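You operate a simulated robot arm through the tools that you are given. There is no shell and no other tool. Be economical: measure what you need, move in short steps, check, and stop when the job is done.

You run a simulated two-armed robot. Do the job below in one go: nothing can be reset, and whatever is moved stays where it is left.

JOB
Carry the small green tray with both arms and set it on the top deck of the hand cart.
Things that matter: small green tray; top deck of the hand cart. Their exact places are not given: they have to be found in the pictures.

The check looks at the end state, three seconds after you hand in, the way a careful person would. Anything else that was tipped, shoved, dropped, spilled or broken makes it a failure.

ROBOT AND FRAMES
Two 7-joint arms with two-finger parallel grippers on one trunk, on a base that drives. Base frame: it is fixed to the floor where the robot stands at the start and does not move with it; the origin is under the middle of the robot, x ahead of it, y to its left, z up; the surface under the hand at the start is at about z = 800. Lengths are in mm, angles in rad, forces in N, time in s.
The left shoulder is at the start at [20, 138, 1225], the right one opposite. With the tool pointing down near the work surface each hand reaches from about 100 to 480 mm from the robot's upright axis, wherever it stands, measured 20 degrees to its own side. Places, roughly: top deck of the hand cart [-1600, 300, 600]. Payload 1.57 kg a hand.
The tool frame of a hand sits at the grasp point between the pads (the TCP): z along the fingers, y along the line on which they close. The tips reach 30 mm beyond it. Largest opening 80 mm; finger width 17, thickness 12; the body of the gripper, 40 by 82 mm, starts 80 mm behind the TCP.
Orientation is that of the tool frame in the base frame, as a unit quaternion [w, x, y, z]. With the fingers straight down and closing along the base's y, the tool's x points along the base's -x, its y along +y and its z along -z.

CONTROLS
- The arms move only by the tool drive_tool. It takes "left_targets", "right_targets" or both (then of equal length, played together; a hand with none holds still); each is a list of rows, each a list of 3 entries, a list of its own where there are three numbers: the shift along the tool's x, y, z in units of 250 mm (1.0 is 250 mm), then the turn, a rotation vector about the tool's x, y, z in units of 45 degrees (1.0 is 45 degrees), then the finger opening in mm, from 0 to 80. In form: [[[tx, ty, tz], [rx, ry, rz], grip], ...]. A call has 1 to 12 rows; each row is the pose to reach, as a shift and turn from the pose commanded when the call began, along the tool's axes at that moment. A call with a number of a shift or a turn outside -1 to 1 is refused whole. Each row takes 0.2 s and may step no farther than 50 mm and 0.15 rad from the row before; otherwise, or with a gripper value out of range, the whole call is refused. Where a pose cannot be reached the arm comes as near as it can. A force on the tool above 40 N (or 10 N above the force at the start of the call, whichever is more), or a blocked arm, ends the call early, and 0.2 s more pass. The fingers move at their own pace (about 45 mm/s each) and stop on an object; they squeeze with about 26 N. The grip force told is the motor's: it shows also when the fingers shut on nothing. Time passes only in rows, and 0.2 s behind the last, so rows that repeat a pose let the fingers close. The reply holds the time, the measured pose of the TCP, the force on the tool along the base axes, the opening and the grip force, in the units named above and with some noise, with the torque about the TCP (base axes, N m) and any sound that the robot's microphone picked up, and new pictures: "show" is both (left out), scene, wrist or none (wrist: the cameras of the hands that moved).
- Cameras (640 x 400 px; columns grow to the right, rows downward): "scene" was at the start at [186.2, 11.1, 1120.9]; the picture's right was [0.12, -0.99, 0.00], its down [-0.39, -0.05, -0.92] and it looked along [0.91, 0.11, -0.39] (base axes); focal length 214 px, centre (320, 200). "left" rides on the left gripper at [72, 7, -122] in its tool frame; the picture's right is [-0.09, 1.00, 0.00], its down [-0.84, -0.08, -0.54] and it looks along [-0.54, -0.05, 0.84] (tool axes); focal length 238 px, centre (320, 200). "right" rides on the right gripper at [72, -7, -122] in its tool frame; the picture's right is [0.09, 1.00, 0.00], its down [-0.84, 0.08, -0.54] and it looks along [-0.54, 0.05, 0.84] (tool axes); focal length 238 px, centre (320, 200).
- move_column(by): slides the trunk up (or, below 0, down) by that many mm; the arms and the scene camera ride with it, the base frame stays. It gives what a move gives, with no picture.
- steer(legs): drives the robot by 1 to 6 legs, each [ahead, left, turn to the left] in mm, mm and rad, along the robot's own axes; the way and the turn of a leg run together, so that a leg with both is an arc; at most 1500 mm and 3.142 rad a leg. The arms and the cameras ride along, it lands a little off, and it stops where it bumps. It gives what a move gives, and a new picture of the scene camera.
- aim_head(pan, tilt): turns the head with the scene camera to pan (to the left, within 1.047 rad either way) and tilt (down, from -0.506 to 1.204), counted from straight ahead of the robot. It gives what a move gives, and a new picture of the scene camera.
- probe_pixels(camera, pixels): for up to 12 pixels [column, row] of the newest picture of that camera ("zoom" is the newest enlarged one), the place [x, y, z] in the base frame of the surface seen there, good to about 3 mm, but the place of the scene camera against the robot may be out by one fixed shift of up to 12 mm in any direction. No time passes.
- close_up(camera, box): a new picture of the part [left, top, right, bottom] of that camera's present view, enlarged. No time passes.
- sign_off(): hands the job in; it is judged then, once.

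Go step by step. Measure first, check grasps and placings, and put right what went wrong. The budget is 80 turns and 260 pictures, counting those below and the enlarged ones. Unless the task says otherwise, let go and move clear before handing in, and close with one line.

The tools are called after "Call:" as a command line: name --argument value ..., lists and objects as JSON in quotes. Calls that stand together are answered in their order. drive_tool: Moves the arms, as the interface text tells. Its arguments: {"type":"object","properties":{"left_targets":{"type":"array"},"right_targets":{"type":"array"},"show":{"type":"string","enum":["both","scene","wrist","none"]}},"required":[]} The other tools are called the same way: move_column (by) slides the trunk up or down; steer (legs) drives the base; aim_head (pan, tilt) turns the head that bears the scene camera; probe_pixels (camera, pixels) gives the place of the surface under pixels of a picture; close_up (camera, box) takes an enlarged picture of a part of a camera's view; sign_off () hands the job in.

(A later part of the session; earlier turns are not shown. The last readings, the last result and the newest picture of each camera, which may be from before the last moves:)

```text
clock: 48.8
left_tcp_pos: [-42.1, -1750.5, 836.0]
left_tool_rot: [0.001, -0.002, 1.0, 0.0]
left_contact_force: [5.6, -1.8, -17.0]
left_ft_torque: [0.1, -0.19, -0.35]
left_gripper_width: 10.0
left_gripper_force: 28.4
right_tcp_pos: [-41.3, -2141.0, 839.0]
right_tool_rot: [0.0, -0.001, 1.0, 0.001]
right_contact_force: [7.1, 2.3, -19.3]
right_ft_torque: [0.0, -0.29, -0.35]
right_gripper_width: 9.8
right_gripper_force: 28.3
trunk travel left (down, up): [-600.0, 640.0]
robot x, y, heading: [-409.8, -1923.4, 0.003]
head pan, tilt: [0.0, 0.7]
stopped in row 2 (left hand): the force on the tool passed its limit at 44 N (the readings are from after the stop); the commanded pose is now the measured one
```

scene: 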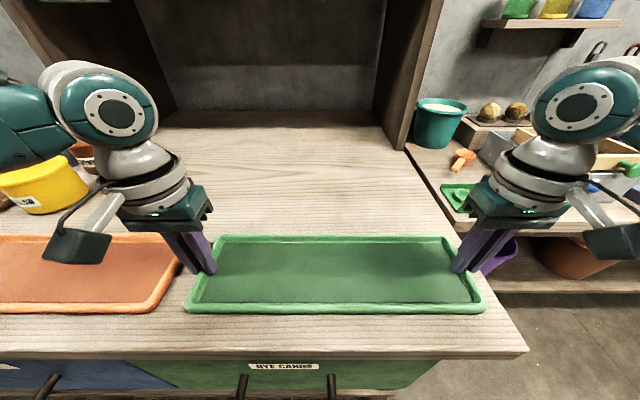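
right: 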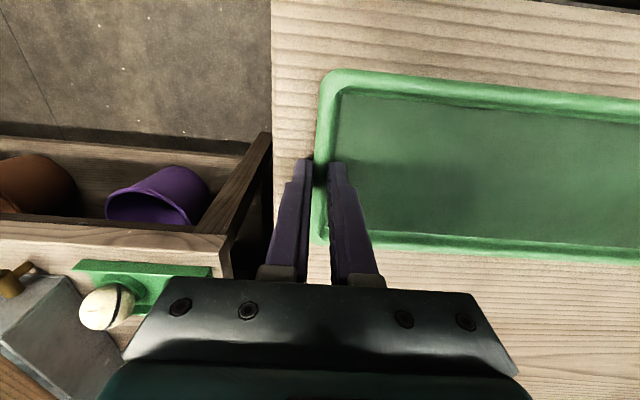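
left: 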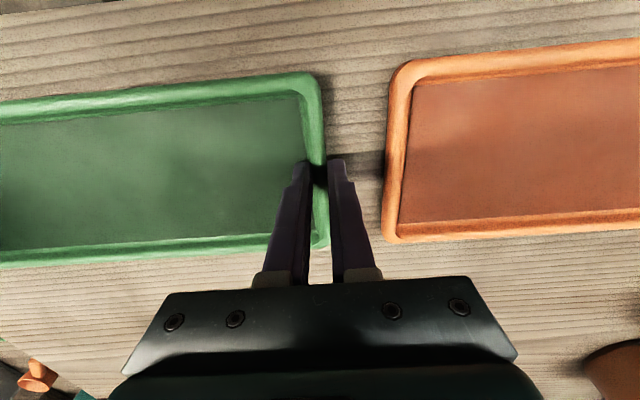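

The lift stopped at 44 N with no movement — far above any payload, so this tray is fixed furniture. The loose one must be "BEST". Letting go and raising clear.

Call:
drive_tool --left_targets '[[[0, 0, 0], [0, 0, 0], 40], [[0, 0, 0], [0, 0, 0], 40], [[0, 0, 0], [0, 0, 0], 40]]' --right_targets '[[[0, 0, 0], [0, 0, 0], 40], [[0, 0, 0], [0, 0, 0], 40], [[0, 0, 0], [0, 0, 0], 40]]' --show "none"

Call:
drive_tool --left_targets '[[[0, 0, -0.15], [0, 0, 0], 50], [[0, 0, -0.3], [0, 0, 0], 50], [[0, 0, -0.45], [0, 0, 0], 50], [[0, 0, -0.6], [0, 0, 0], 50], [[0, 0, -0.8], [0, 0, 0], 50]]' --right_targets '[[[0, 0, -0.15], [0, 0, 0], 50], [[0, 0, -0.3], [0, 0, 0], 50], [[0, 0.1, -0.45], [0, 0, 0], 50], [[0, 0.2, -0.6], [0, 0, 0], 50], [[0, 0.3, -0.75], [0, 0, 0], 50]]' --show "scene"

```text
clock: 49.6
left_tcp_pos: [-43.0, -1750.8, 837.4]
left_tool_rot: [0.0, -0.002, 1.0, -0.001]
left_contact_force: [-0.4, -0.1, 0.0]
left_ft_torque: [-0.01, 0.03, -0.02]
left_gripper_width: 39.9
left_gripper_force: 0.0
right_tcp_pos: [-41.3, -2140.8, 841.3]
right_tool_rot: [0.0, 0.0, 1.0, 0.001]
right_contact_force: [-0.4, 0.1, 0.6]
right_ft_torque: [0.02, -0.01, 0.04]
right_gripper_width: 39.6
right_gripper_force: 0.2
trunk travel left (down, up): [-600.0, 640.0]
robot x, y, heading: [-407.8, -1925.2, -0.002]
head pan, tilt: [0.0, 0.7]
```

```text
clock: 50.8
left_tcp_pos: [-41.9, -1749.3, 1040.8]
left_tool_rot: [-0.001, -0.002, 1.0, 0.0]
left_contact_force: [0.2, 0.2, -0.4]
left_ft_torque: [0.03, -0.03, -0.04]
left_gripper_width: 49.8
left_gripper_force: 0.0
right_tcp_pos: [-42.7, -2067.6, 1025.9]
right_tool_rot: [-0.001, -0.001, 1.0, 0.001]
right_contact_force: [0.0, -0.2, 0.6]
right_ft_torque: [0.0, -0.02, -0.02]
right_gripper_width: 50.2
right_gripper_force: 0.1
trunk travel left (down, up): [-600.0, 640.0]
robot x, y, heading: [-407.1, -1922.4, 0.003]
head pan, tilt: [0.0, 0.7]
```

scene: 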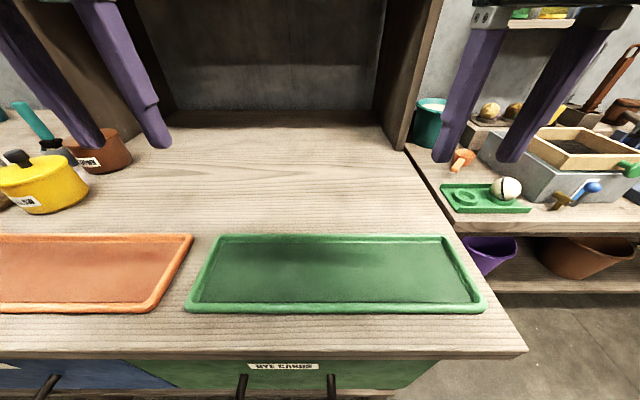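

No change on the bench. Driving back to stand in front of the "BEST" tray, at about y=57.

Call:
steer --legs '[[-350, 0, 0], [0, 990, 0], [0, 990, 0], [700, 0, 0]]'

Call:
aim_head --pan 0.0 --tilt 0.85

```text
clock: 66.2
left_tcp_pos: [376.9, 222.8, 1040.3]
left_tool_rot: [0.0, 0.015, 1.0, -0.001]
left_contact_force: [0.0, 0.3, 0.9]
left_ft_torque: [-0.03, -0.01, -0.02]
left_gripper_width: 49.9
left_gripper_force: 0.1
right_tcp_pos: [365.2, -94.6, 1025.8]
right_tool_rot: [0.001, 0.016, 1.0, 0.002]
right_contact_force: [-0.3, 0.1, -0.2]
right_ft_torque: [0.03, 0.0, 0.04]
right_gripper_width: 50.3
right_gripper_force: 0.1
trunk travel left (down, up): [-600.0, 640.0]
robot x, y, heading: [5.0, 61.0, -0.034]
head pan, tilt: [0.0, 0.7]
```

scene: 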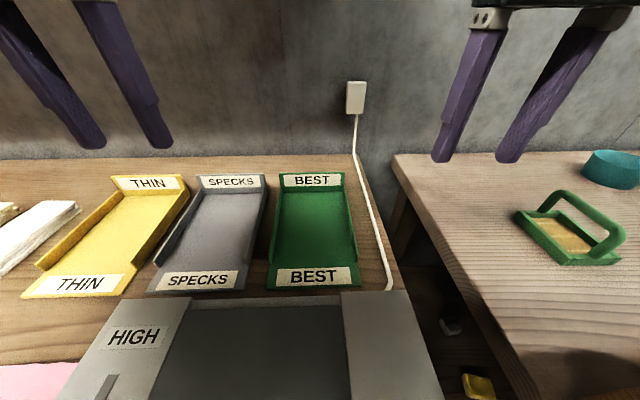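

```text
clock: 67.0
left_tcp_pos: [377.6, 223.5, 1039.9]
left_tool_rot: [0.0, 0.016, 1.0, -0.002]
left_contact_force: [0.4, -0.3, 0.6]
left_ft_torque: [0.0, 0.0, 0.0]
left_gripper_width: 49.9
left_gripper_force: 0.1
right_tcp_pos: [364.3, -94.7, 1025.7]
right_tool_rot: [-0.001, 0.017, 1.0, 0.001]
right_contact_force: [0.3, 0.1, 0.2]
right_ft_torque: [-0.02, 0.0, -0.02]
right_gripper_width: 50.2
right_gripper_force: 0.1
trunk travel left (down, up): [-600.0, 640.0]
robot x, y, heading: [4.8, 60.4, -0.038]
head pan, tilt: [0.0, 0.85]
```

scene: 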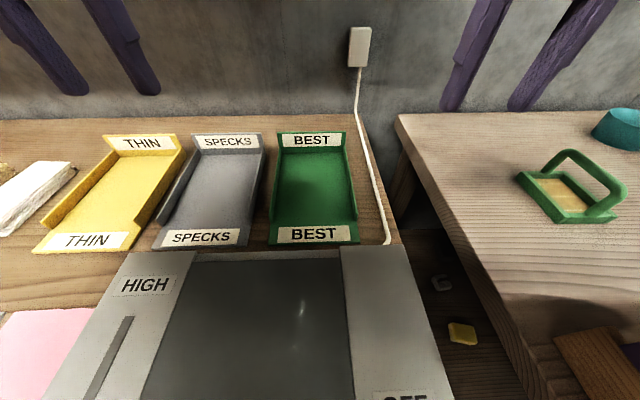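

Squaring up the heading and measuring the tray's side walls closely.

Call:
steer --legs '[[0, 0, 0.037]]'

Call:
close_up --camera "scene" --box '[220, 110, 420, 260]'

```text
clock: 67.7
left_tcp_pos: [371.9, 236.0, 1039.6]
left_tool_rot: [0.0, -0.002, 1.0, -0.001]
left_contact_force: [-0.3, -0.1, 1.0]
left_ft_torque: [0.04, 0.0, 0.02]
left_gripper_width: 50.0
left_gripper_force: 0.3
right_tcp_pos: [368.8, -81.3, 1026.3]
right_tool_rot: [-0.001, -0.002, 1.0, 0.001]
right_contact_force: [-0.4, 0.2, 0.4]
right_ft_torque: [0.02, 0.01, -0.04]
right_gripper_width: 50.2
right_gripper_force: 0.2
trunk travel left (down, up): [-600.0, 640.0]
robot x, y, heading: [5.4, 64.5, -0.003]
head pan, tilt: [0.0, 0.85]
```

scene: 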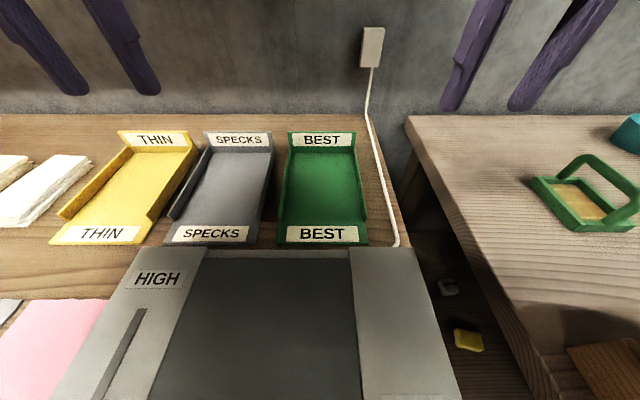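

```text
2.67 times, centred on (320, 185) of scene
```

zoom: 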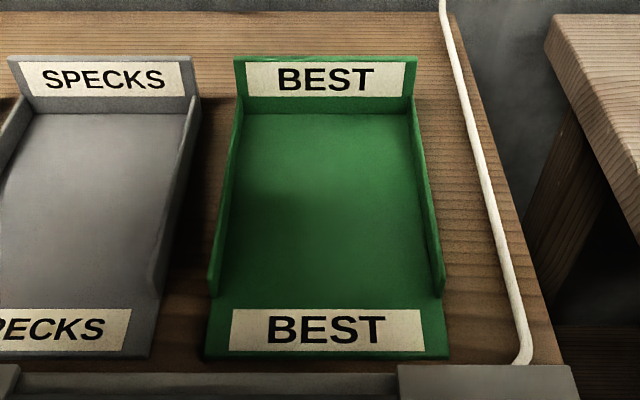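

Call:
probe_pixels --camera "zoom" --pixels '[[237, 110], [212, 285], [411, 110], [440, 285], [224, 190], [425, 190], [175, 190], [330, 200], [208, 356], [449, 356], [320, 57], [500, 200]]'

Call:
drive_tool --left_targets '[[[-0.06, -0.15, 0.0], [0, 0, 0], 40], [[-0.12, -0.25, 0.1], [0, 0, 0], 40], [[-0.18, -0.3, 0.2], [0, 0, 0], 40]]' --right_targets '[[[-0.06, 0.1, 0.0], [0, 0, 0], 40], [[-0.12, 0.2, 0.1], [0, 0, 0], 40], [[-0.18, 0.26, 0.2], [0, 0, 0], 40]]'

```text
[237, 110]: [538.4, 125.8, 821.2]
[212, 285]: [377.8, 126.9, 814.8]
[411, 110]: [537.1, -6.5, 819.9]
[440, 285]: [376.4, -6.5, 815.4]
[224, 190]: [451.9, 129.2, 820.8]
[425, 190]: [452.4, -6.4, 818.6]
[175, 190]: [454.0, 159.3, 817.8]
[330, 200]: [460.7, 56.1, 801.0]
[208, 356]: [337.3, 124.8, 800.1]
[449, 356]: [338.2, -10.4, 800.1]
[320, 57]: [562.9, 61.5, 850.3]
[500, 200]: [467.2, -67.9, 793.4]
```

```text
clock: 68.5
left_tcp_pos: [417.3, 160.5, 990.3]
left_tool_rot: [0.0, -0.002, 1.0, 0.0]
left_contact_force: [0.0, -0.4, 0.5]
left_ft_torque: [0.0, 0.01, 0.03]
left_gripper_width: 40.0
left_gripper_force: 0.0
right_tcp_pos: [417.2, -17.2, 977.0]
right_tool_rot: [0.0, -0.003, 1.0, 0.001]
right_contact_force: [0.2, 0.2, 0.6]
right_ft_torque: [0.0, 0.01, 0.02]
right_gripper_width: 39.9
right_gripper_force: 0.1
trunk travel left (down, up): [-600.0, 640.0]
robot x, y, heading: [4.8, 60.0, 0.002]
head pan, tilt: [0.0, 0.85]
```

scene: 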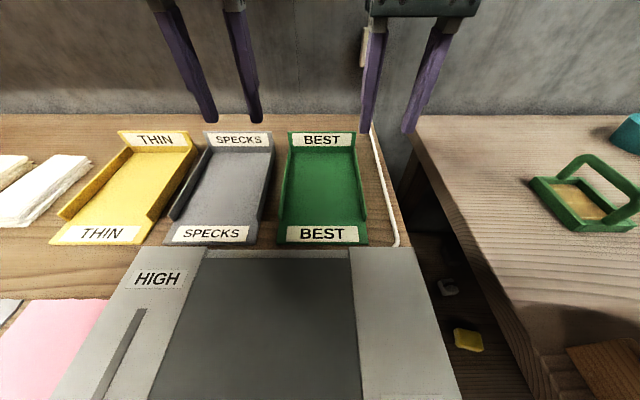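
right: 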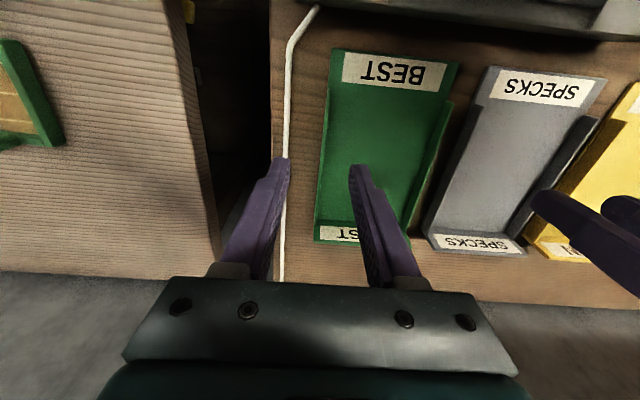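
left: 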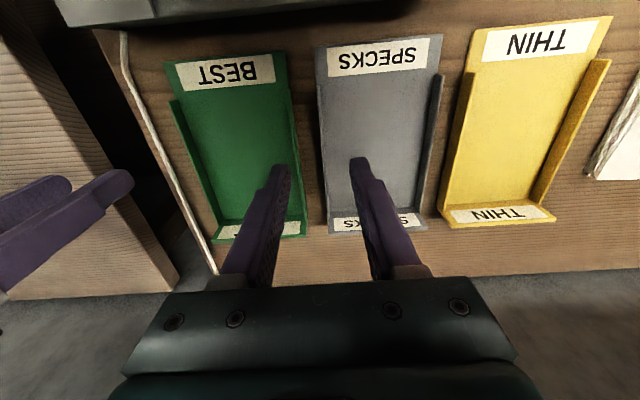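

Side walls at y≈128 and y≈-7, about 22 mm tall; SPECKS' wall at y≈159. Measuring with the wrist cameras.

Call:
probe_pixels --camera "right" --pixels '[[323, 150], [320, 165], [327, 130], [332, 110], [440, 130], [425, 165], [370, 130], [333, 52], [316, 238], [310, 130], [320, 185], [318, 200]]'

Call:
probe_pixels --camera "left" --pixels '[[293, 120], [296, 150], [298, 170], [290, 100], [180, 120], [195, 160], [322, 120], [324, 160], [320, 80], [330, 200], [308, 120], [210, 195]]'

Call:
close_up --camera "left" --box '[150, 40, 390, 240]'

Call:
close_up --camera "right" --box '[260, 40, 500, 250]'

```text
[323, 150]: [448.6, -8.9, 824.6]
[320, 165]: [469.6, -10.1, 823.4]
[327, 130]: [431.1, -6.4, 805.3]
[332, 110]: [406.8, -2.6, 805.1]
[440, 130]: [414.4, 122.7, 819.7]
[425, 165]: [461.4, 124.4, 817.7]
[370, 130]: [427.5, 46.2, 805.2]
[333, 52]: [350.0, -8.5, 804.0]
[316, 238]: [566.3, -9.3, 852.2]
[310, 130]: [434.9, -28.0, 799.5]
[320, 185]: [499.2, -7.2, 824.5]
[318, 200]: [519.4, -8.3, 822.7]
```

```text
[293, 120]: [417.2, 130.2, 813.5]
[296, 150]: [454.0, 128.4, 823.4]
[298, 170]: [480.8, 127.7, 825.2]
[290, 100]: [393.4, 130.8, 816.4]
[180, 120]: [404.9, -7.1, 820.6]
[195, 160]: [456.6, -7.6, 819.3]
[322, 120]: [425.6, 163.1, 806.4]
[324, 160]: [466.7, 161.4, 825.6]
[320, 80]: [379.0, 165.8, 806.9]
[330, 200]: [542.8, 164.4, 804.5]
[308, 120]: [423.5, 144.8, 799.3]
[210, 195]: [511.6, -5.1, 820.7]
```

```text
2.00 times, centred on (270, 140) of left
```

zoom: 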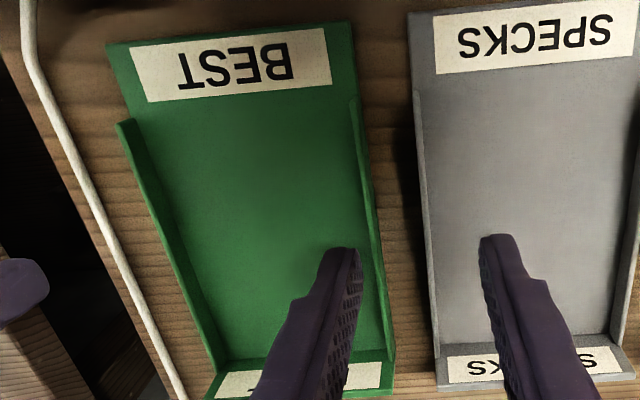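

```text
1.90 times, centred on (380, 145) of right
```

zoom: 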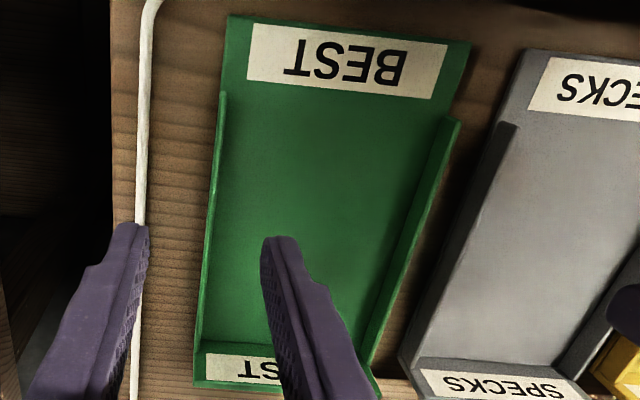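

Walls by wrist: left y≈128.5, right y≈-8, tops z≈825, floor 805. Moving above them with 22 mm opening.

Call:
drive_tool --left_targets '[[[-0.06, -0.045, 0.12], [0, 0, 0], 30], [[-0.12, -0.09, 0.24], [0, 0, 0], 24], [[-0.171, -0.128, 0.36], [0, 0, 0], 22], [[-0.171, -0.128, 0.441], [0, 0, 0], 22]]' --right_targets '[[[-0.06, 0.015, 0.12], [0, 0, 0], 30], [[-0.12, 0.03, 0.22], [0, 0, 0], 24], [[-0.171, 0.037, 0.32], [0, 0, 0], 22], [[-0.171, 0.037, 0.388], [0, 0, 0], 22]]'

```text
clock: 69.5
left_tcp_pos: [449.4, 135.4, 881.7]
left_tool_rot: [0.001, -0.001, 1.0, -0.001]
left_contact_force: [0.4, -0.2, 0.3]
left_ft_torque: [0.01, -0.01, 0.0]
left_gripper_width: 21.9
left_gripper_force: 0.1
left hand out of reach, approached as far as the arm can: row 3, 4
right_tcp_pos: [451.7, -9.7, 889.0]
right_tool_rot: [0.001, -0.002, 1.0, 0.002]
right_contact_force: [0.0, -0.2, -0.1]
right_ft_torque: [0.03, 0.03, 0.01]
right_gripper_width: 21.9
right_gripper_force: 0.1
right hand out of reach, approached as far as the arm can: row 3, 4
trunk travel left (down, up): [-600.0, 640.0]
robot x, y, heading: [5.8, 63.7, -0.0]
head pan, tilt: [0.0, 0.85]
```

scene: 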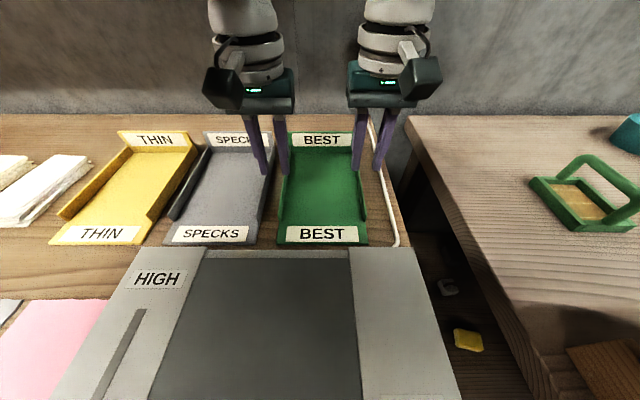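
right: 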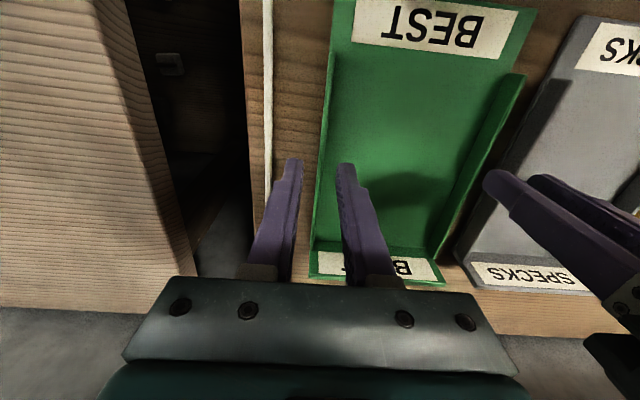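
left: 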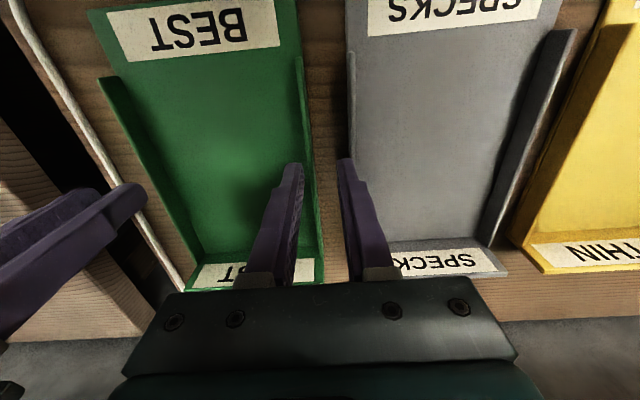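

Both hands ran out of reach at x≈450. Lowering the shoulders will give more reach: raise the hands 130 mm first, then lower the trunk by 130.

Call:
drive_tool --left_targets '[[[0.02, 0, -0.18], [0, 0, 0], 22], [[0.04, 0, -0.36], [0, 0, 0], 22], [[0.04, 0, -0.52], [0, 0, 0], 22]]' --right_targets '[[[0.02, 0, -0.18], [0, 0, 0], 22], [[0.04, 0, -0.36], [0, 0, 0], 22], [[0.04, 0, -0.52], [0, 0, 0], 22]]' --show "none"

Call:
move_column --by -130

```text
clock: 70.3
left_tcp_pos: [436.5, 135.6, 1011.4]
left_tool_rot: [0.0, -0.003, 1.0, -0.001]
left_contact_force: [-0.2, -1.3, 0.0]
left_ft_torque: [-0.02, -0.03, -0.03]
left_gripper_width: 21.8
left_gripper_force: 0.0
right_tcp_pos: [444.1, -11.5, 1018.5]
right_tool_rot: [0.0, 0.0, 1.0, 0.001]
right_contact_force: [0.0, 0.1, -0.7]
right_ft_torque: [0.0, 0.02, -0.03]
right_gripper_width: 22.0
right_gripper_force: 0.1
trunk travel left (down, up): [-600.0, 640.0]
robot x, y, heading: [2.9, 62.5, 0.002]
head pan, tilt: [0.0, 0.85]
```

```text
clock: 71.9
left_tcp_pos: [438.0, 134.7, 880.6]
left_tool_rot: [0.0, -0.003, 1.0, -0.001]
left_contact_force: [-0.6, -0.5, 0.4]
left_ft_torque: [0.01, 0.01, 0.02]
left_gripper_width: 21.9
left_gripper_force: 0.0
right_tcp_pos: [442.1, -11.2, 887.6]
right_tool_rot: [0.0, -0.002, 1.0, 0.002]
right_contact_force: [0.3, 0.0, -0.8]
right_ft_torque: [-0.01, -0.01, 0.0]
right_gripper_width: 22.3
right_gripper_force: 0.1
trunk travel left (down, up): [-470.0, 770.0]
robot x, y, heading: [0.9, 64.9, -0.001]
head pan, tilt: [0.0, 0.85]
```

Now moving above the walls at x≈460.

Call:
drive_tool --left_targets '[[[-0.088, -0.025, 0], [0, 0, 0], 22], [[-0.088, -0.025, 0.04], [0, 0, 0], 22]]' --right_targets '[[[-0.072, 0.012, 0.02], [0, 0, 0], 22], [[-0.072, 0.012, 0.07], [0, 0, 0], 22]]'

```text
clock: 72.5
left_tcp_pos: [457.3, 128.2, 869.7]
left_tool_rot: [0.0, -0.002, 1.0, 0.0]
left_contact_force: [-0.1, -0.6, -0.7]
left_ft_torque: [0.0, -0.01, 0.04]
left_gripper_width: 21.9
left_gripper_force: 0.1
right_tcp_pos: [459.8, -7.8, 869.3]
right_tool_rot: [-0.001, -0.001, 1.0, 0.002]
right_contact_force: [0.6, -0.1, 0.1]
right_ft_torque: [-0.01, 0.0, 0.0]
right_gripper_width: 22.1
right_gripper_force: 0.1
trunk travel left (down, up): [-470.0, 770.0]
robot x, y, heading: [4.0, 65.7, -0.0]
head pan, tilt: [0.0, 0.85]
```

scene: 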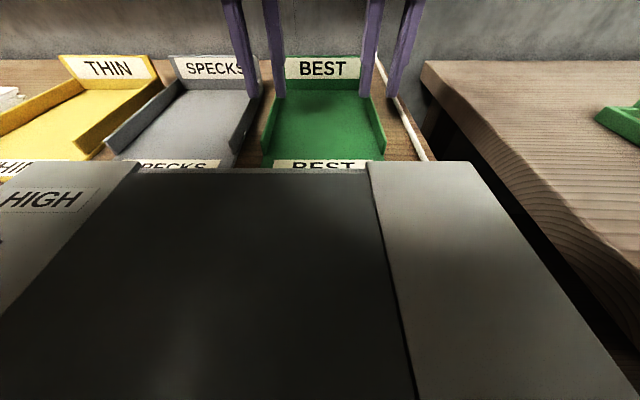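
right: 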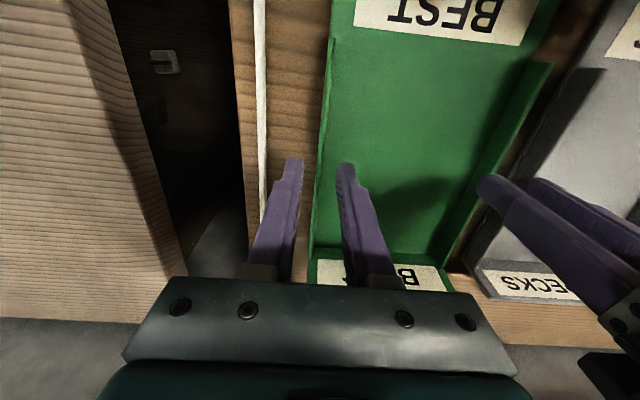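
left: 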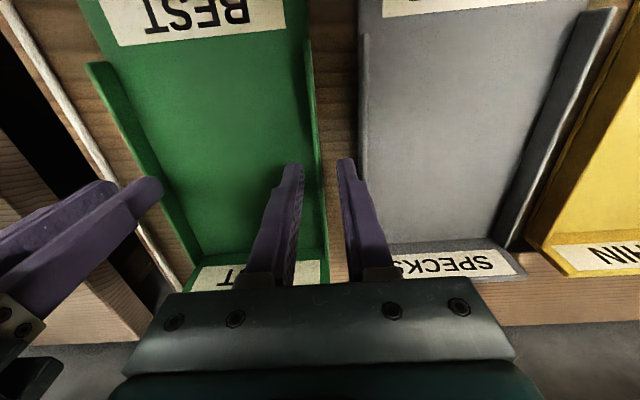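

Wall tops pass between the fingers in both wrist views (left (317,170), right (318,170)). Lowering 30 mm.

Call:
drive_tool --left_targets '[[[0, 0, 0.06], [0, 0, 0], 22], [[0, 0, 0.122], [0, 0, 0], 22]]' --right_targets '[[[0, 0, 0.06], [0, 0, 0], 22], [[0, 0, 0.12], [0, 0, 0], 22]]'

```text
clock: 73.1
left_tcp_pos: [458.8, 128.5, 839.7]
left_tool_rot: [-0.001, -0.003, 1.0, -0.001]
left_contact_force: [0.3, -0.4, 1.1]
left_ft_torque: [0.01, 0.01, 0.0]
left_gripper_width: 22.0
left_gripper_force: 0.0
right_tcp_pos: [460.8, -7.8, 840.5]
right_tool_rot: [0.0, -0.001, 1.0, 0.003]
right_contact_force: [0.2, -0.3, 0.0]
right_ft_torque: [-0.04, 0.03, 0.0]
right_gripper_width: 22.2
right_gripper_force: 0.1
trunk travel left (down, up): [-470.0, 770.0]
robot x, y, heading: [2.2, 65.6, 0.002]
head pan, tilt: [0.0, 0.85]
```

scene: 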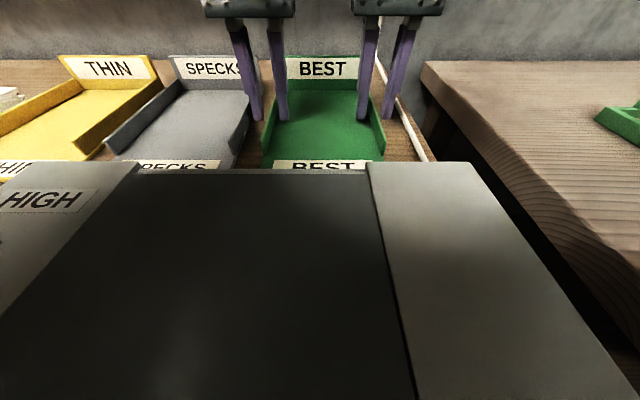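
right: 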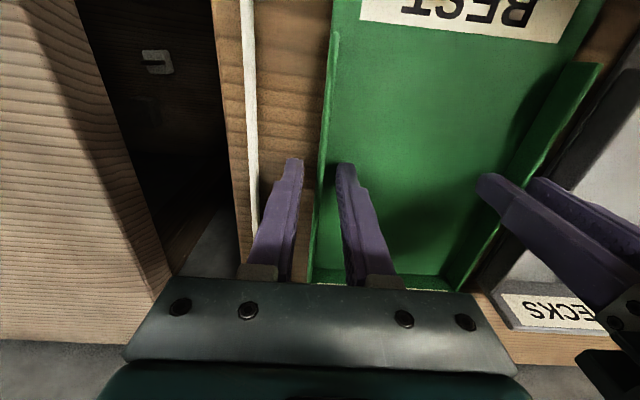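
left: 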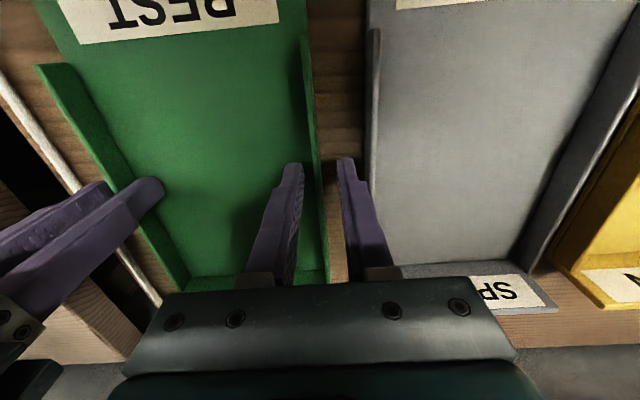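

No contact forces, walls between fingers. Closing both.

Call:
drive_tool --left_targets '[[[0, 0, 0], [0, 0, 0], 10], [[0, 0, 0], [0, 0, 0], 0], [[0, 0, 0], [0, 0, 0], 0], [[0, 0, 0], [0, 0, 0], 0]]' --right_targets '[[[0, 0, 0], [0, 0, 0], 10], [[0, 0, 0], [0, 0, 0], 0], [[0, 0, 0], [0, 0, 0], 0], [[0, 0, 0], [0, 0, 0], 0]]' --show "none"

Call:
drive_tool --left_targets '[[[0, 0, -0.015], [0, 0, 0], 0], [[0, 0, -0.03], [0, 0, 0], 0], [[0, 0, -0.06], [0, 0, 0], 0], [[0, 0, -0.06], [0, 0, 0], 0]]' --right_targets '[[[0, 0, -0.015], [0, 0, 0], 0], [[0, 0, -0.03], [0, 0, 0], 0], [[0, 0, -0.06], [0, 0, 0], 0], [[0, 0, -0.06], [0, 0, 0], 0]]'

```text
clock: 74.1
left_tcp_pos: [457.7, 128.0, 839.2]
left_tool_rot: [-0.001, -0.001, 1.0, -0.001]
left_contact_force: [-0.7, -6.4, -0.3]
left_ft_torque: [-0.08, -0.02, -0.14]
left_gripper_width: 3.7
left_gripper_force: 24.4
right_tcp_pos: [459.9, -7.4, 841.5]
right_tool_rot: [-0.001, -0.002, 1.0, 0.003]
right_contact_force: [0.7, 6.9, 0.8]
right_ft_torque: [0.02, 0.09, -0.11]
right_gripper_width: 3.8
right_gripper_force: 24.7
trunk travel left (down, up): [-470.0, 770.0]
robot x, y, heading: [5.1, 61.2, 0.004]
head pan, tilt: [0.0, 0.85]
```

```text
clock: 75.1
left_tcp_pos: [458.9, 126.2, 854.1]
left_tool_rot: [0.0, -0.001, 1.0, -0.002]
left_contact_force: [-0.9, -13.4, -3.5]
left_ft_torque: [-0.05, 0.11, -0.02]
left_gripper_width: 4.0
left_gripper_force: 24.6
right_tcp_pos: [460.8, -9.3, 854.9]
right_tool_rot: [0.0, -0.003, 1.0, 0.003]
right_contact_force: [0.3, 13.2, 0.9]
right_ft_torque: [0.36, -0.02, -0.03]
right_gripper_width: 3.4
right_gripper_force: 24.5
trunk travel left (down, up): [-470.0, 770.0]
robot x, y, heading: [4.6, 63.3, 0.003]
head pan, tilt: [0.0, 0.85]
```

scene: 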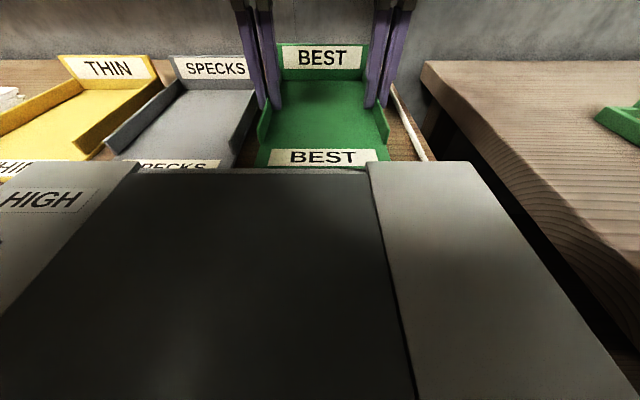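
right: 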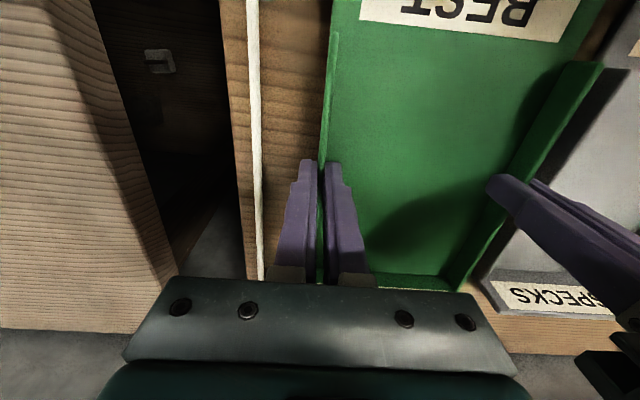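
left: 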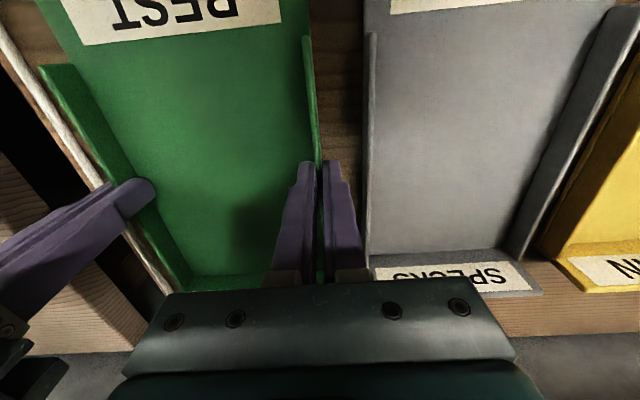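

The tray came up freely and level; it is loose. Easing 1 mm of tension, then raising the trunk 160 mm and backing off.

Call:
drive_tool --left_targets '[[[0, -0.004, -0.04], [0, 0, 0], 0], [[0, -0.004, -0.08], [0, 0, 0], 0]]' --right_targets '[[[0, 0.004, -0.04], [0, 0, 0], 0], [[0, 0.004, -0.08], [0, 0, 0], 0]]' --show "none"

Call:
move_column --by 160

Call:
steer --legs '[[-300, 0, 0]]'

```text
clock: 75.7
left_tcp_pos: [458.8, 127.5, 874.1]
left_tool_rot: [0.0, -0.001, 1.0, -0.001]
left_contact_force: [-1.8, -12.0, -0.8]
left_ft_torque: [-0.26, 0.26, -0.12]
left_gripper_width: 3.8
left_gripper_force: 24.7
right_tcp_pos: [460.3, -7.3, 875.3]
right_tool_rot: [0.0, -0.001, 1.0, 0.003]
right_contact_force: [0.7, 11.5, -2.2]
right_ft_torque: [0.12, -0.22, -0.06]
right_gripper_width: 3.6
right_gripper_force: 25.3
trunk travel left (down, up): [-470.0, 770.0]
robot x, y, heading: [3.6, 63.6, -0.0]
head pan, tilt: [0.0, 0.85]
```

```text
clock: 77.5
left_tcp_pos: [459.5, 126.9, 1033.7]
left_tool_rot: [0.0, -0.002, 1.0, -0.001]
left_contact_force: [-1.5, -7.9, -0.6]
left_ft_torque: [-0.2, -0.02, -0.13]
left_gripper_width: 3.8
left_gripper_force: 24.3
right_tcp_pos: [459.6, -7.0, 1035.6]
right_tool_rot: [-0.001, -0.002, 1.0, 0.002]
right_contact_force: [1.3, 8.8, -1.5]
right_ft_torque: [0.07, 0.0, -0.11]
right_gripper_width: 3.9
right_gripper_force: 24.7
trunk travel left (down, up): [-630.0, 610.0]
robot x, y, heading: [4.7, 61.8, -0.001]
head pan, tilt: [0.0, 0.85]
```

```text
clock: 79.6
left_tcp_pos: [157.6, 126.0, 1033.2]
left_tool_rot: [0.0, -0.001, 1.0, -0.001]
left_contact_force: [-1.3, -6.6, -0.2]
left_ft_torque: [-0.14, 0.06, -0.09]
left_gripper_width: 3.6
left_gripper_force: 24.9
right_tcp_pos: [158.8, -8.0, 1036.2]
right_tool_rot: [-0.002, -0.001, 1.0, 0.001]
right_contact_force: [1.2, 5.9, -2.9]
right_ft_torque: [0.0, 0.0, -0.05]
right_gripper_width: 4.0
right_gripper_force: 24.9
trunk travel left (down, up): [-630.0, 610.0]
robot x, y, heading: [-300.8, 60.0, -0.003]
head pan, tilt: [0.0, 0.85]
```

scene: 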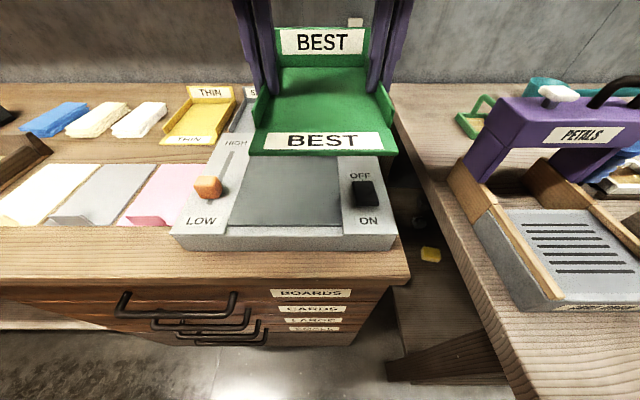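

Tray held level. Backing further and turning round toward the cart.

Call:
steer --legs '[[-250, 0, 0], [0, 0, 1.5], [0, 0, 1.5]]'

Call:
aim_head --pan -0.1 --tilt 0.5

```text
clock: 88.7
left_tcp_pos: [-1004.1, 74.5, 1033.3]
left_tool_rot: [-0.001, 0.997, -0.082, 0.0]
left_contact_force: [1.1, 0.5, -1.2]
left_ft_torque: [0.06, 0.16, -0.13]
left_gripper_width: 3.8
left_gripper_force: 24.3
right_tcp_pos: [-983.0, 207.6, 1034.6]
right_tool_rot: [0.001, 0.997, -0.082, 0.001]
right_contact_force: [-2.2, -1.1, -2.6]
right_ft_torque: [0.03, -0.23, -0.07]
right_gripper_width: 3.6
right_gripper_force: 24.9
trunk travel left (down, up): [-630.0, 610.0]
robot x, y, heading: [-543.9, 60.0, 2.971]
head pan, tilt: [0.0, 0.85]
```

scene: 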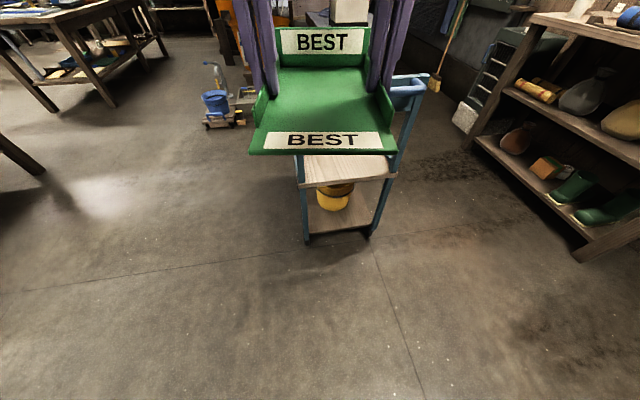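

```text
clock: 89.5
left_tcp_pos: [-1005.7, 73.6, 1033.4]
left_tool_rot: [-0.001, 0.997, -0.081, 0.0]
left_contact_force: [1.2, -0.1, -0.7]
left_ft_torque: [0.01, -0.03, -0.11]
left_gripper_width: 4.0
left_gripper_force: 25.1
right_tcp_pos: [-983.5, 208.7, 1034.9]
right_tool_rot: [0.002, 0.997, -0.083, 0.0]
right_contact_force: [-1.1, 0.6, -2.3]
right_ft_torque: [0.09, -0.03, -0.04]
right_gripper_width: 3.6
right_gripper_force: 24.7
trunk travel left (down, up): [-630.0, 610.0]
robot x, y, heading: [-546.3, 62.0, 2.977]
head pan, tilt: [-0.099, 0.499]
```

scene: 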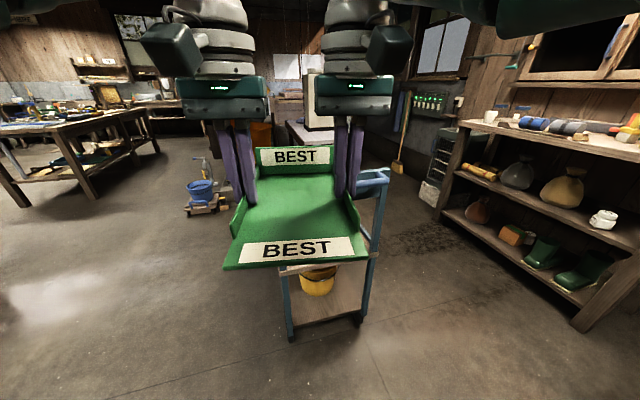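

Cart's near end has the handle; its left (−y) side looks open. Measuring the cart and the table on the left before going round.

Call:
probe_pixels --camera "scene" --pixels '[[287, 340], [362, 318], [283, 270], [380, 175], [372, 258], [205, 190], [98, 195], [155, 150], [10, 195], [370, 200]]'

Call:
steer --legs '[[0, 600, 0]]'

Call:
aim_head --pan -0.6 --tilt 0.4

```text
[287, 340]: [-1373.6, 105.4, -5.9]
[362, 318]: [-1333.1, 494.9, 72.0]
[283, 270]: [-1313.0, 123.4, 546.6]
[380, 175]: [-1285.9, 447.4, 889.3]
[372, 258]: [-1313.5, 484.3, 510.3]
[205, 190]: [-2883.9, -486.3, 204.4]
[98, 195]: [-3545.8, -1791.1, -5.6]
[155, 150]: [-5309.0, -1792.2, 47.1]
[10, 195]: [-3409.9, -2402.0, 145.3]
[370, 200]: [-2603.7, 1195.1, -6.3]
```

```text
clock: 92.9
left_tcp_pos: [-1109.2, -519.2, 1033.9]
left_tool_rot: [-0.001, 0.996, -0.086, 0.0]
left_contact_force: [1.3, -0.8, -0.9]
left_ft_torque: [0.0, 0.0, -0.11]
left_gripper_width: 3.8
left_gripper_force: 24.8
right_tcp_pos: [-1086.1, -386.4, 1034.9]
right_tool_rot: [0.002, 0.996, -0.087, 0.001]
right_contact_force: [-0.6, -0.1, -1.7]
right_ft_torque: [0.07, -0.1, -0.04]
right_gripper_width: 3.9
right_gripper_force: 24.2
trunk travel left (down, up): [-630.0, 610.0]
robot x, y, heading: [-647.0, -533.9, 2.966]
head pan, tilt: [-0.099, 0.499]
```

scene: 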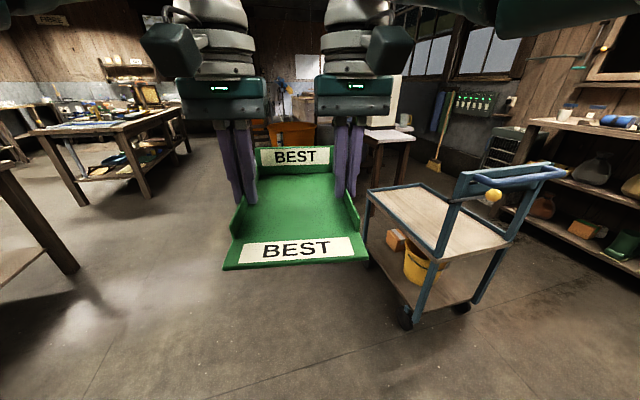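

```text
clock: 93.8
left_tcp_pos: [-1106.5, -518.9, 1033.3]
left_tool_rot: [0.0, 0.996, -0.086, 0.0]
left_contact_force: [1.1, -0.8, 0.7]
left_ft_torque: [0.03, 0.0, -0.1]
left_gripper_width: 3.6
left_gripper_force: 24.8
right_tcp_pos: [-1086.0, -387.0, 1035.6]
right_tool_rot: [0.002, 0.996, -0.088, 0.0]
right_contact_force: [-1.8, 0.0, -1.7]
right_ft_torque: [0.1, -0.03, -0.1]
right_gripper_width: 3.7
right_gripper_force: 24.5
trunk travel left (down, up): [-630.0, 610.0]
robot x, y, heading: [-647.9, -532.3, 2.966]
head pan, tilt: [-0.6, 0.4]
```

scene: 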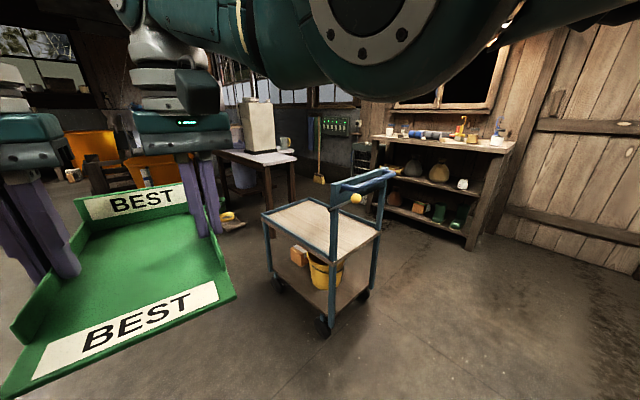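

Deck visible now: long side faces −y with only a low frame. Measuring its corners and surface.

Call:
close_up --camera "scene" --box '[250, 160, 410, 340]'

Call:
probe_pixels --camera "scene" --pixels '[[262, 217], [330, 260], [310, 200], [380, 235], [295, 225], [320, 225], [350, 240], [300, 238], [296, 240], [333, 195], [390, 172], [357, 199]]'

```text
2.22 times, centred on (330, 250) of scene
```

zoom: 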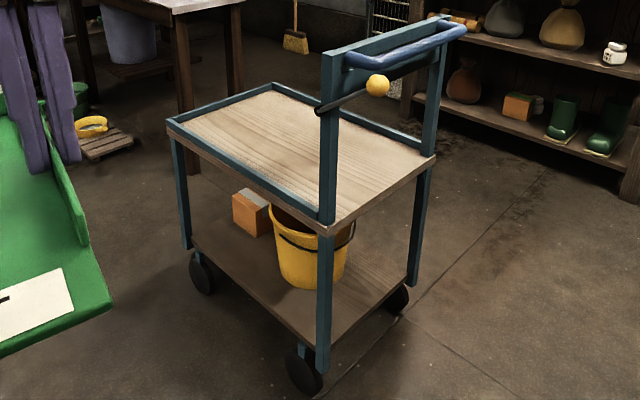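

```text
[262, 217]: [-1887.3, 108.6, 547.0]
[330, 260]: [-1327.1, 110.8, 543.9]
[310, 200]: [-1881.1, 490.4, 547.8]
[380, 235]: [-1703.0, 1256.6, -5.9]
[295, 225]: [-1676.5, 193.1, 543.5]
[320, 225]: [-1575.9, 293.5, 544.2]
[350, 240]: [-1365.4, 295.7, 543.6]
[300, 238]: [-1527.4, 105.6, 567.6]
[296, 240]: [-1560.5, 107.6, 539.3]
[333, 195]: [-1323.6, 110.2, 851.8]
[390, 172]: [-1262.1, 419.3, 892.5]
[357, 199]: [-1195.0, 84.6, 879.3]
```

Deck surface spans x −1880..−1320, y 108..490, z≈549, with a low frame (~575) and the handle at the +x end. I'll go round to face it from the −y side at x≈−1690.

Call:
steer --legs '[[1007, 299, 0], [0, 0, -1.396]]'

Call:
aim_head --pan -0.5 --tilt 0.75

```text
clock: 102.7
left_tcp_pos: [-1749.4, -193.3, 1033.4]
left_tool_rot: [0.0, -0.7, 0.714, -0.001]
left_contact_force: [-0.4, -0.6, 0.3]
left_ft_torque: [-0.25, 0.01, -0.09]
left_gripper_width: 3.9
left_gripper_force: 24.1
right_tcp_pos: [-1612.8, -196.1, 1034.6]
right_tool_rot: [-0.002, -0.7, 0.715, 0.001]
right_contact_force: [-0.3, 0.9, -2.5]
right_ft_torque: [0.18, -0.15, -0.06]
right_gripper_width: 3.7
right_gripper_force: 24.3
trunk travel left (down, up): [-630.0, 610.0]
robot x, y, heading: [-1695.5, -652.4, 1.552]
head pan, tilt: [-0.6, 0.4]
```

scene: 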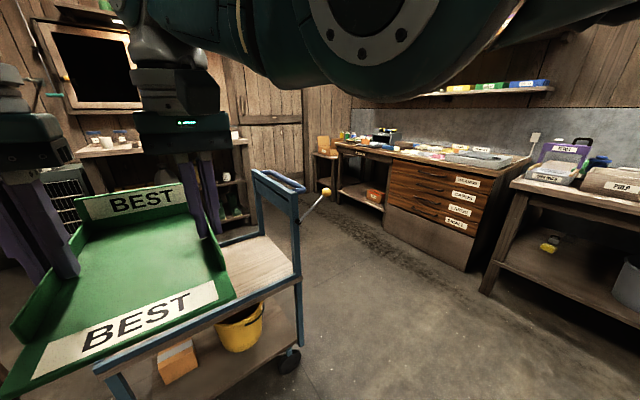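

```text
clock: 103.5
left_tcp_pos: [-1748.0, -194.6, 1032.8]
left_tool_rot: [0.0, -0.7, 0.714, -0.001]
left_contact_force: [0.0, -1.0, -0.1]
left_ft_torque: [0.01, -0.02, -0.11]
left_gripper_width: 3.7
left_gripper_force: 24.8
right_tcp_pos: [-1613.3, -195.2, 1034.7]
right_tool_rot: [-0.002, -0.699, 0.715, 0.0]
right_contact_force: [0.1, 2.0, -3.3]
right_ft_torque: [-0.03, -0.12, -0.04]
right_gripper_width: 3.9
right_gripper_force: 24.3
trunk travel left (down, up): [-630.0, 610.0]
robot x, y, heading: [-1692.3, -651.7, 1.545]
head pan, tilt: [-0.499, 0.75]
```

scene: 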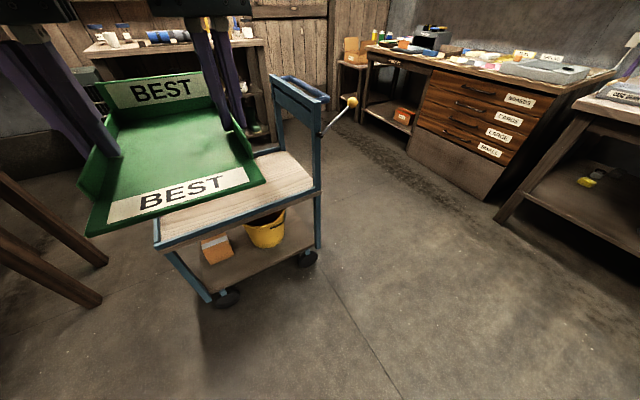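

Path ahead to the deck looks clear; checking the table legs at the left (100,262) before driving 450 mm ahead.

Call:
probe_pixels --camera "scene" --pixels '[[104, 262], [90, 302], [15, 180], [160, 245], [315, 190], [325, 95], [350, 100], [205, 300]]'

Call:
steer --legs '[[0, 0, 0.025], [300, 0, 0]]'

Call:
aim_head --pan 0.0 --tilt 1.0

```text
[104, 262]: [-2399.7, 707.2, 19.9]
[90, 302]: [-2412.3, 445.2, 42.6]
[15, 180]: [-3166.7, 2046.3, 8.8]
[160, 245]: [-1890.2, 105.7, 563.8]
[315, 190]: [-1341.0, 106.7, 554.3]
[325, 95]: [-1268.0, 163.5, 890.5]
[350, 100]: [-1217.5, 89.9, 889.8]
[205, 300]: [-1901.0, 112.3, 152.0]
```

```text
clock: 106.0
left_tcp_pos: [-1759.3, 106.4, 1033.2]
left_tool_rot: [-0.001, 0.708, -0.706, 0.001]
left_contact_force: [1.0, -0.3, -1.2]
left_ft_torque: [-0.1, -0.01, -0.08]
left_gripper_width: 3.6
left_gripper_force: 23.9
right_tcp_pos: [-1624.8, 106.6, 1035.2]
right_tool_rot: [0.002, 0.708, -0.706, -0.001]
right_contact_force: [0.4, 1.2, -2.1]
right_ft_torque: [0.02, -0.13, -0.08]
right_gripper_width: 3.6
right_gripper_force: 24.8
trunk travel left (down, up): [-630.0, 610.0]
robot x, y, heading: [-1694.2, -347.4, 1.57]
head pan, tilt: [-0.499, 0.75]
```

scene: 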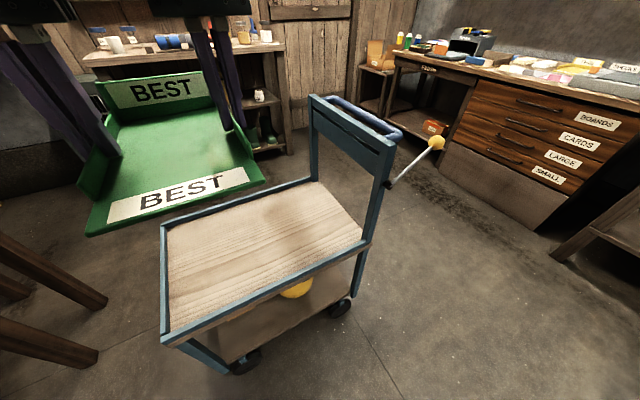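

```text
clock: 106.9
left_tcp_pos: [-1759.5, 105.2, 1034.2]
left_tool_rot: [-0.001, 0.708, -0.706, 0.001]
left_contact_force: [0.9, -0.2, -0.2]
left_ft_torque: [-0.01, 0.0, -0.09]
left_gripper_width: 3.7
left_gripper_force: 24.6
right_tcp_pos: [-1624.2, 106.1, 1033.4]
right_tool_rot: [0.002, 0.707, -0.707, -0.001]
right_contact_force: [0.4, 0.7, -2.4]
right_ft_torque: [-0.03, -0.09, -0.03]
right_gripper_width: 3.7
right_gripper_force: 24.5
trunk travel left (down, up): [-630.0, 610.0]
robot x, y, heading: [-1694.5, -350.2, 1.573]
head pan, tilt: [0.0, 1.0]
```

scene: 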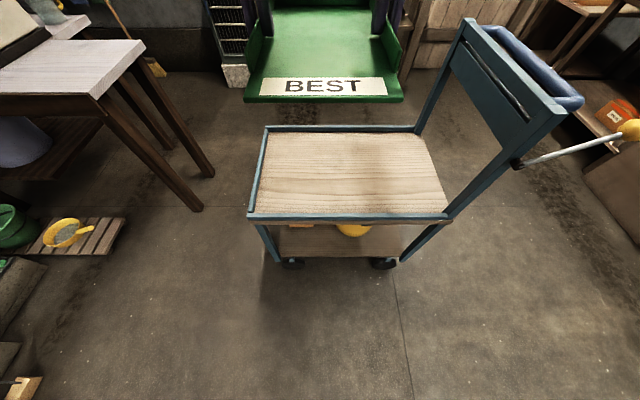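

Clear view of the deck, tray heading over it. Driving 150 mm more (robot y≈−200, cart edge at 105).

Call:
steer --legs '[[150, 0, 0]]'

Call:
move_column --by -250

Call:
aim_head --pan -0.3 --tilt 1.0

```text
clock: 108.3
left_tcp_pos: [-1760.1, 255.7, 1032.4]
left_tool_rot: [-0.001, 0.709, -0.705, 0.001]
left_contact_force: [0.6, -0.2, -0.5]
left_ft_torque: [-0.08, -0.01, -0.12]
left_gripper_width: 3.9
left_gripper_force: 24.6
right_tcp_pos: [-1625.0, 257.5, 1035.4]
right_tool_rot: [0.002, 0.709, -0.705, -0.001]
right_contact_force: [0.6, 0.6, -2.4]
right_ft_torque: [0.01, -0.14, -0.04]
right_gripper_width: 3.6
right_gripper_force: 24.2
trunk travel left (down, up): [-630.0, 610.0]
robot x, y, heading: [-1696.9, -196.7, 1.575]
head pan, tilt: [0.0, 1.0]
```

scene: 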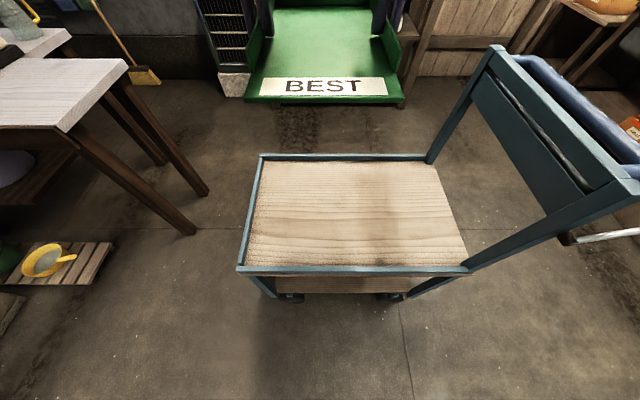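

```text
clock: 110.9
left_tcp_pos: [-1760.3, 256.0, 783.5]
left_tool_rot: [-0.001, 0.709, -0.706, 0.001]
left_contact_force: [0.7, -0.4, -1.1]
left_ft_torque: [-0.06, -0.01, -0.1]
left_gripper_width: 3.4
left_gripper_force: 24.6
right_tcp_pos: [-1625.5, 258.3, 783.7]
right_tool_rot: [0.001, 0.708, -0.706, -0.001]
right_contact_force: [-0.2, -0.3, -2.4]
right_ft_torque: [0.04, -0.14, -0.03]
right_gripper_width: 3.7
right_gripper_force: 24.6
trunk travel left (down, up): [-380.0, 860.0]
robot x, y, heading: [-1693.6, -197.9, 1.573]
head pan, tilt: [0.0, 1.0]
```

```text
clock: 111.7
left_tcp_pos: [-1760.9, 255.0, 783.3]
left_tool_rot: [-0.001, 0.709, -0.705, 0.0]
left_contact_force: [0.2, -1.0, -1.8]
left_ft_torque: [-0.05, 0.02, -0.11]
left_gripper_width: 3.5
left_gripper_force: 24.5
right_tcp_pos: [-1625.3, 257.0, 785.3]
right_tool_rot: [0.001, 0.708, -0.706, 0.0]
right_contact_force: [-0.5, 1.1, -2.0]
right_ft_torque: [-0.03, -0.1, -0.02]
right_gripper_width: 3.7
right_gripper_force: 24.9
trunk travel left (down, up): [-380.0, 860.0]
robot x, y, heading: [-1696.5, -197.9, 1.573]
head pan, tilt: [-0.3, 1.0]
```

scene: 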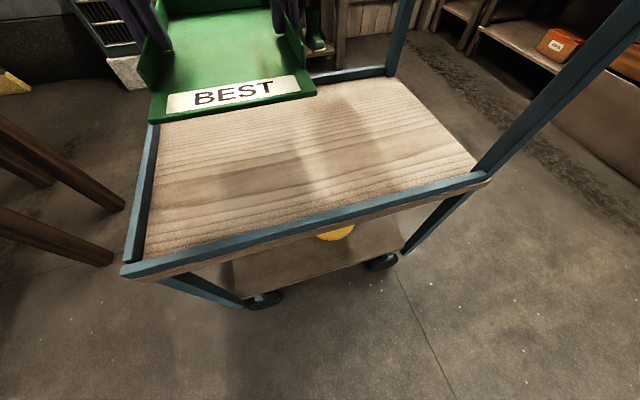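

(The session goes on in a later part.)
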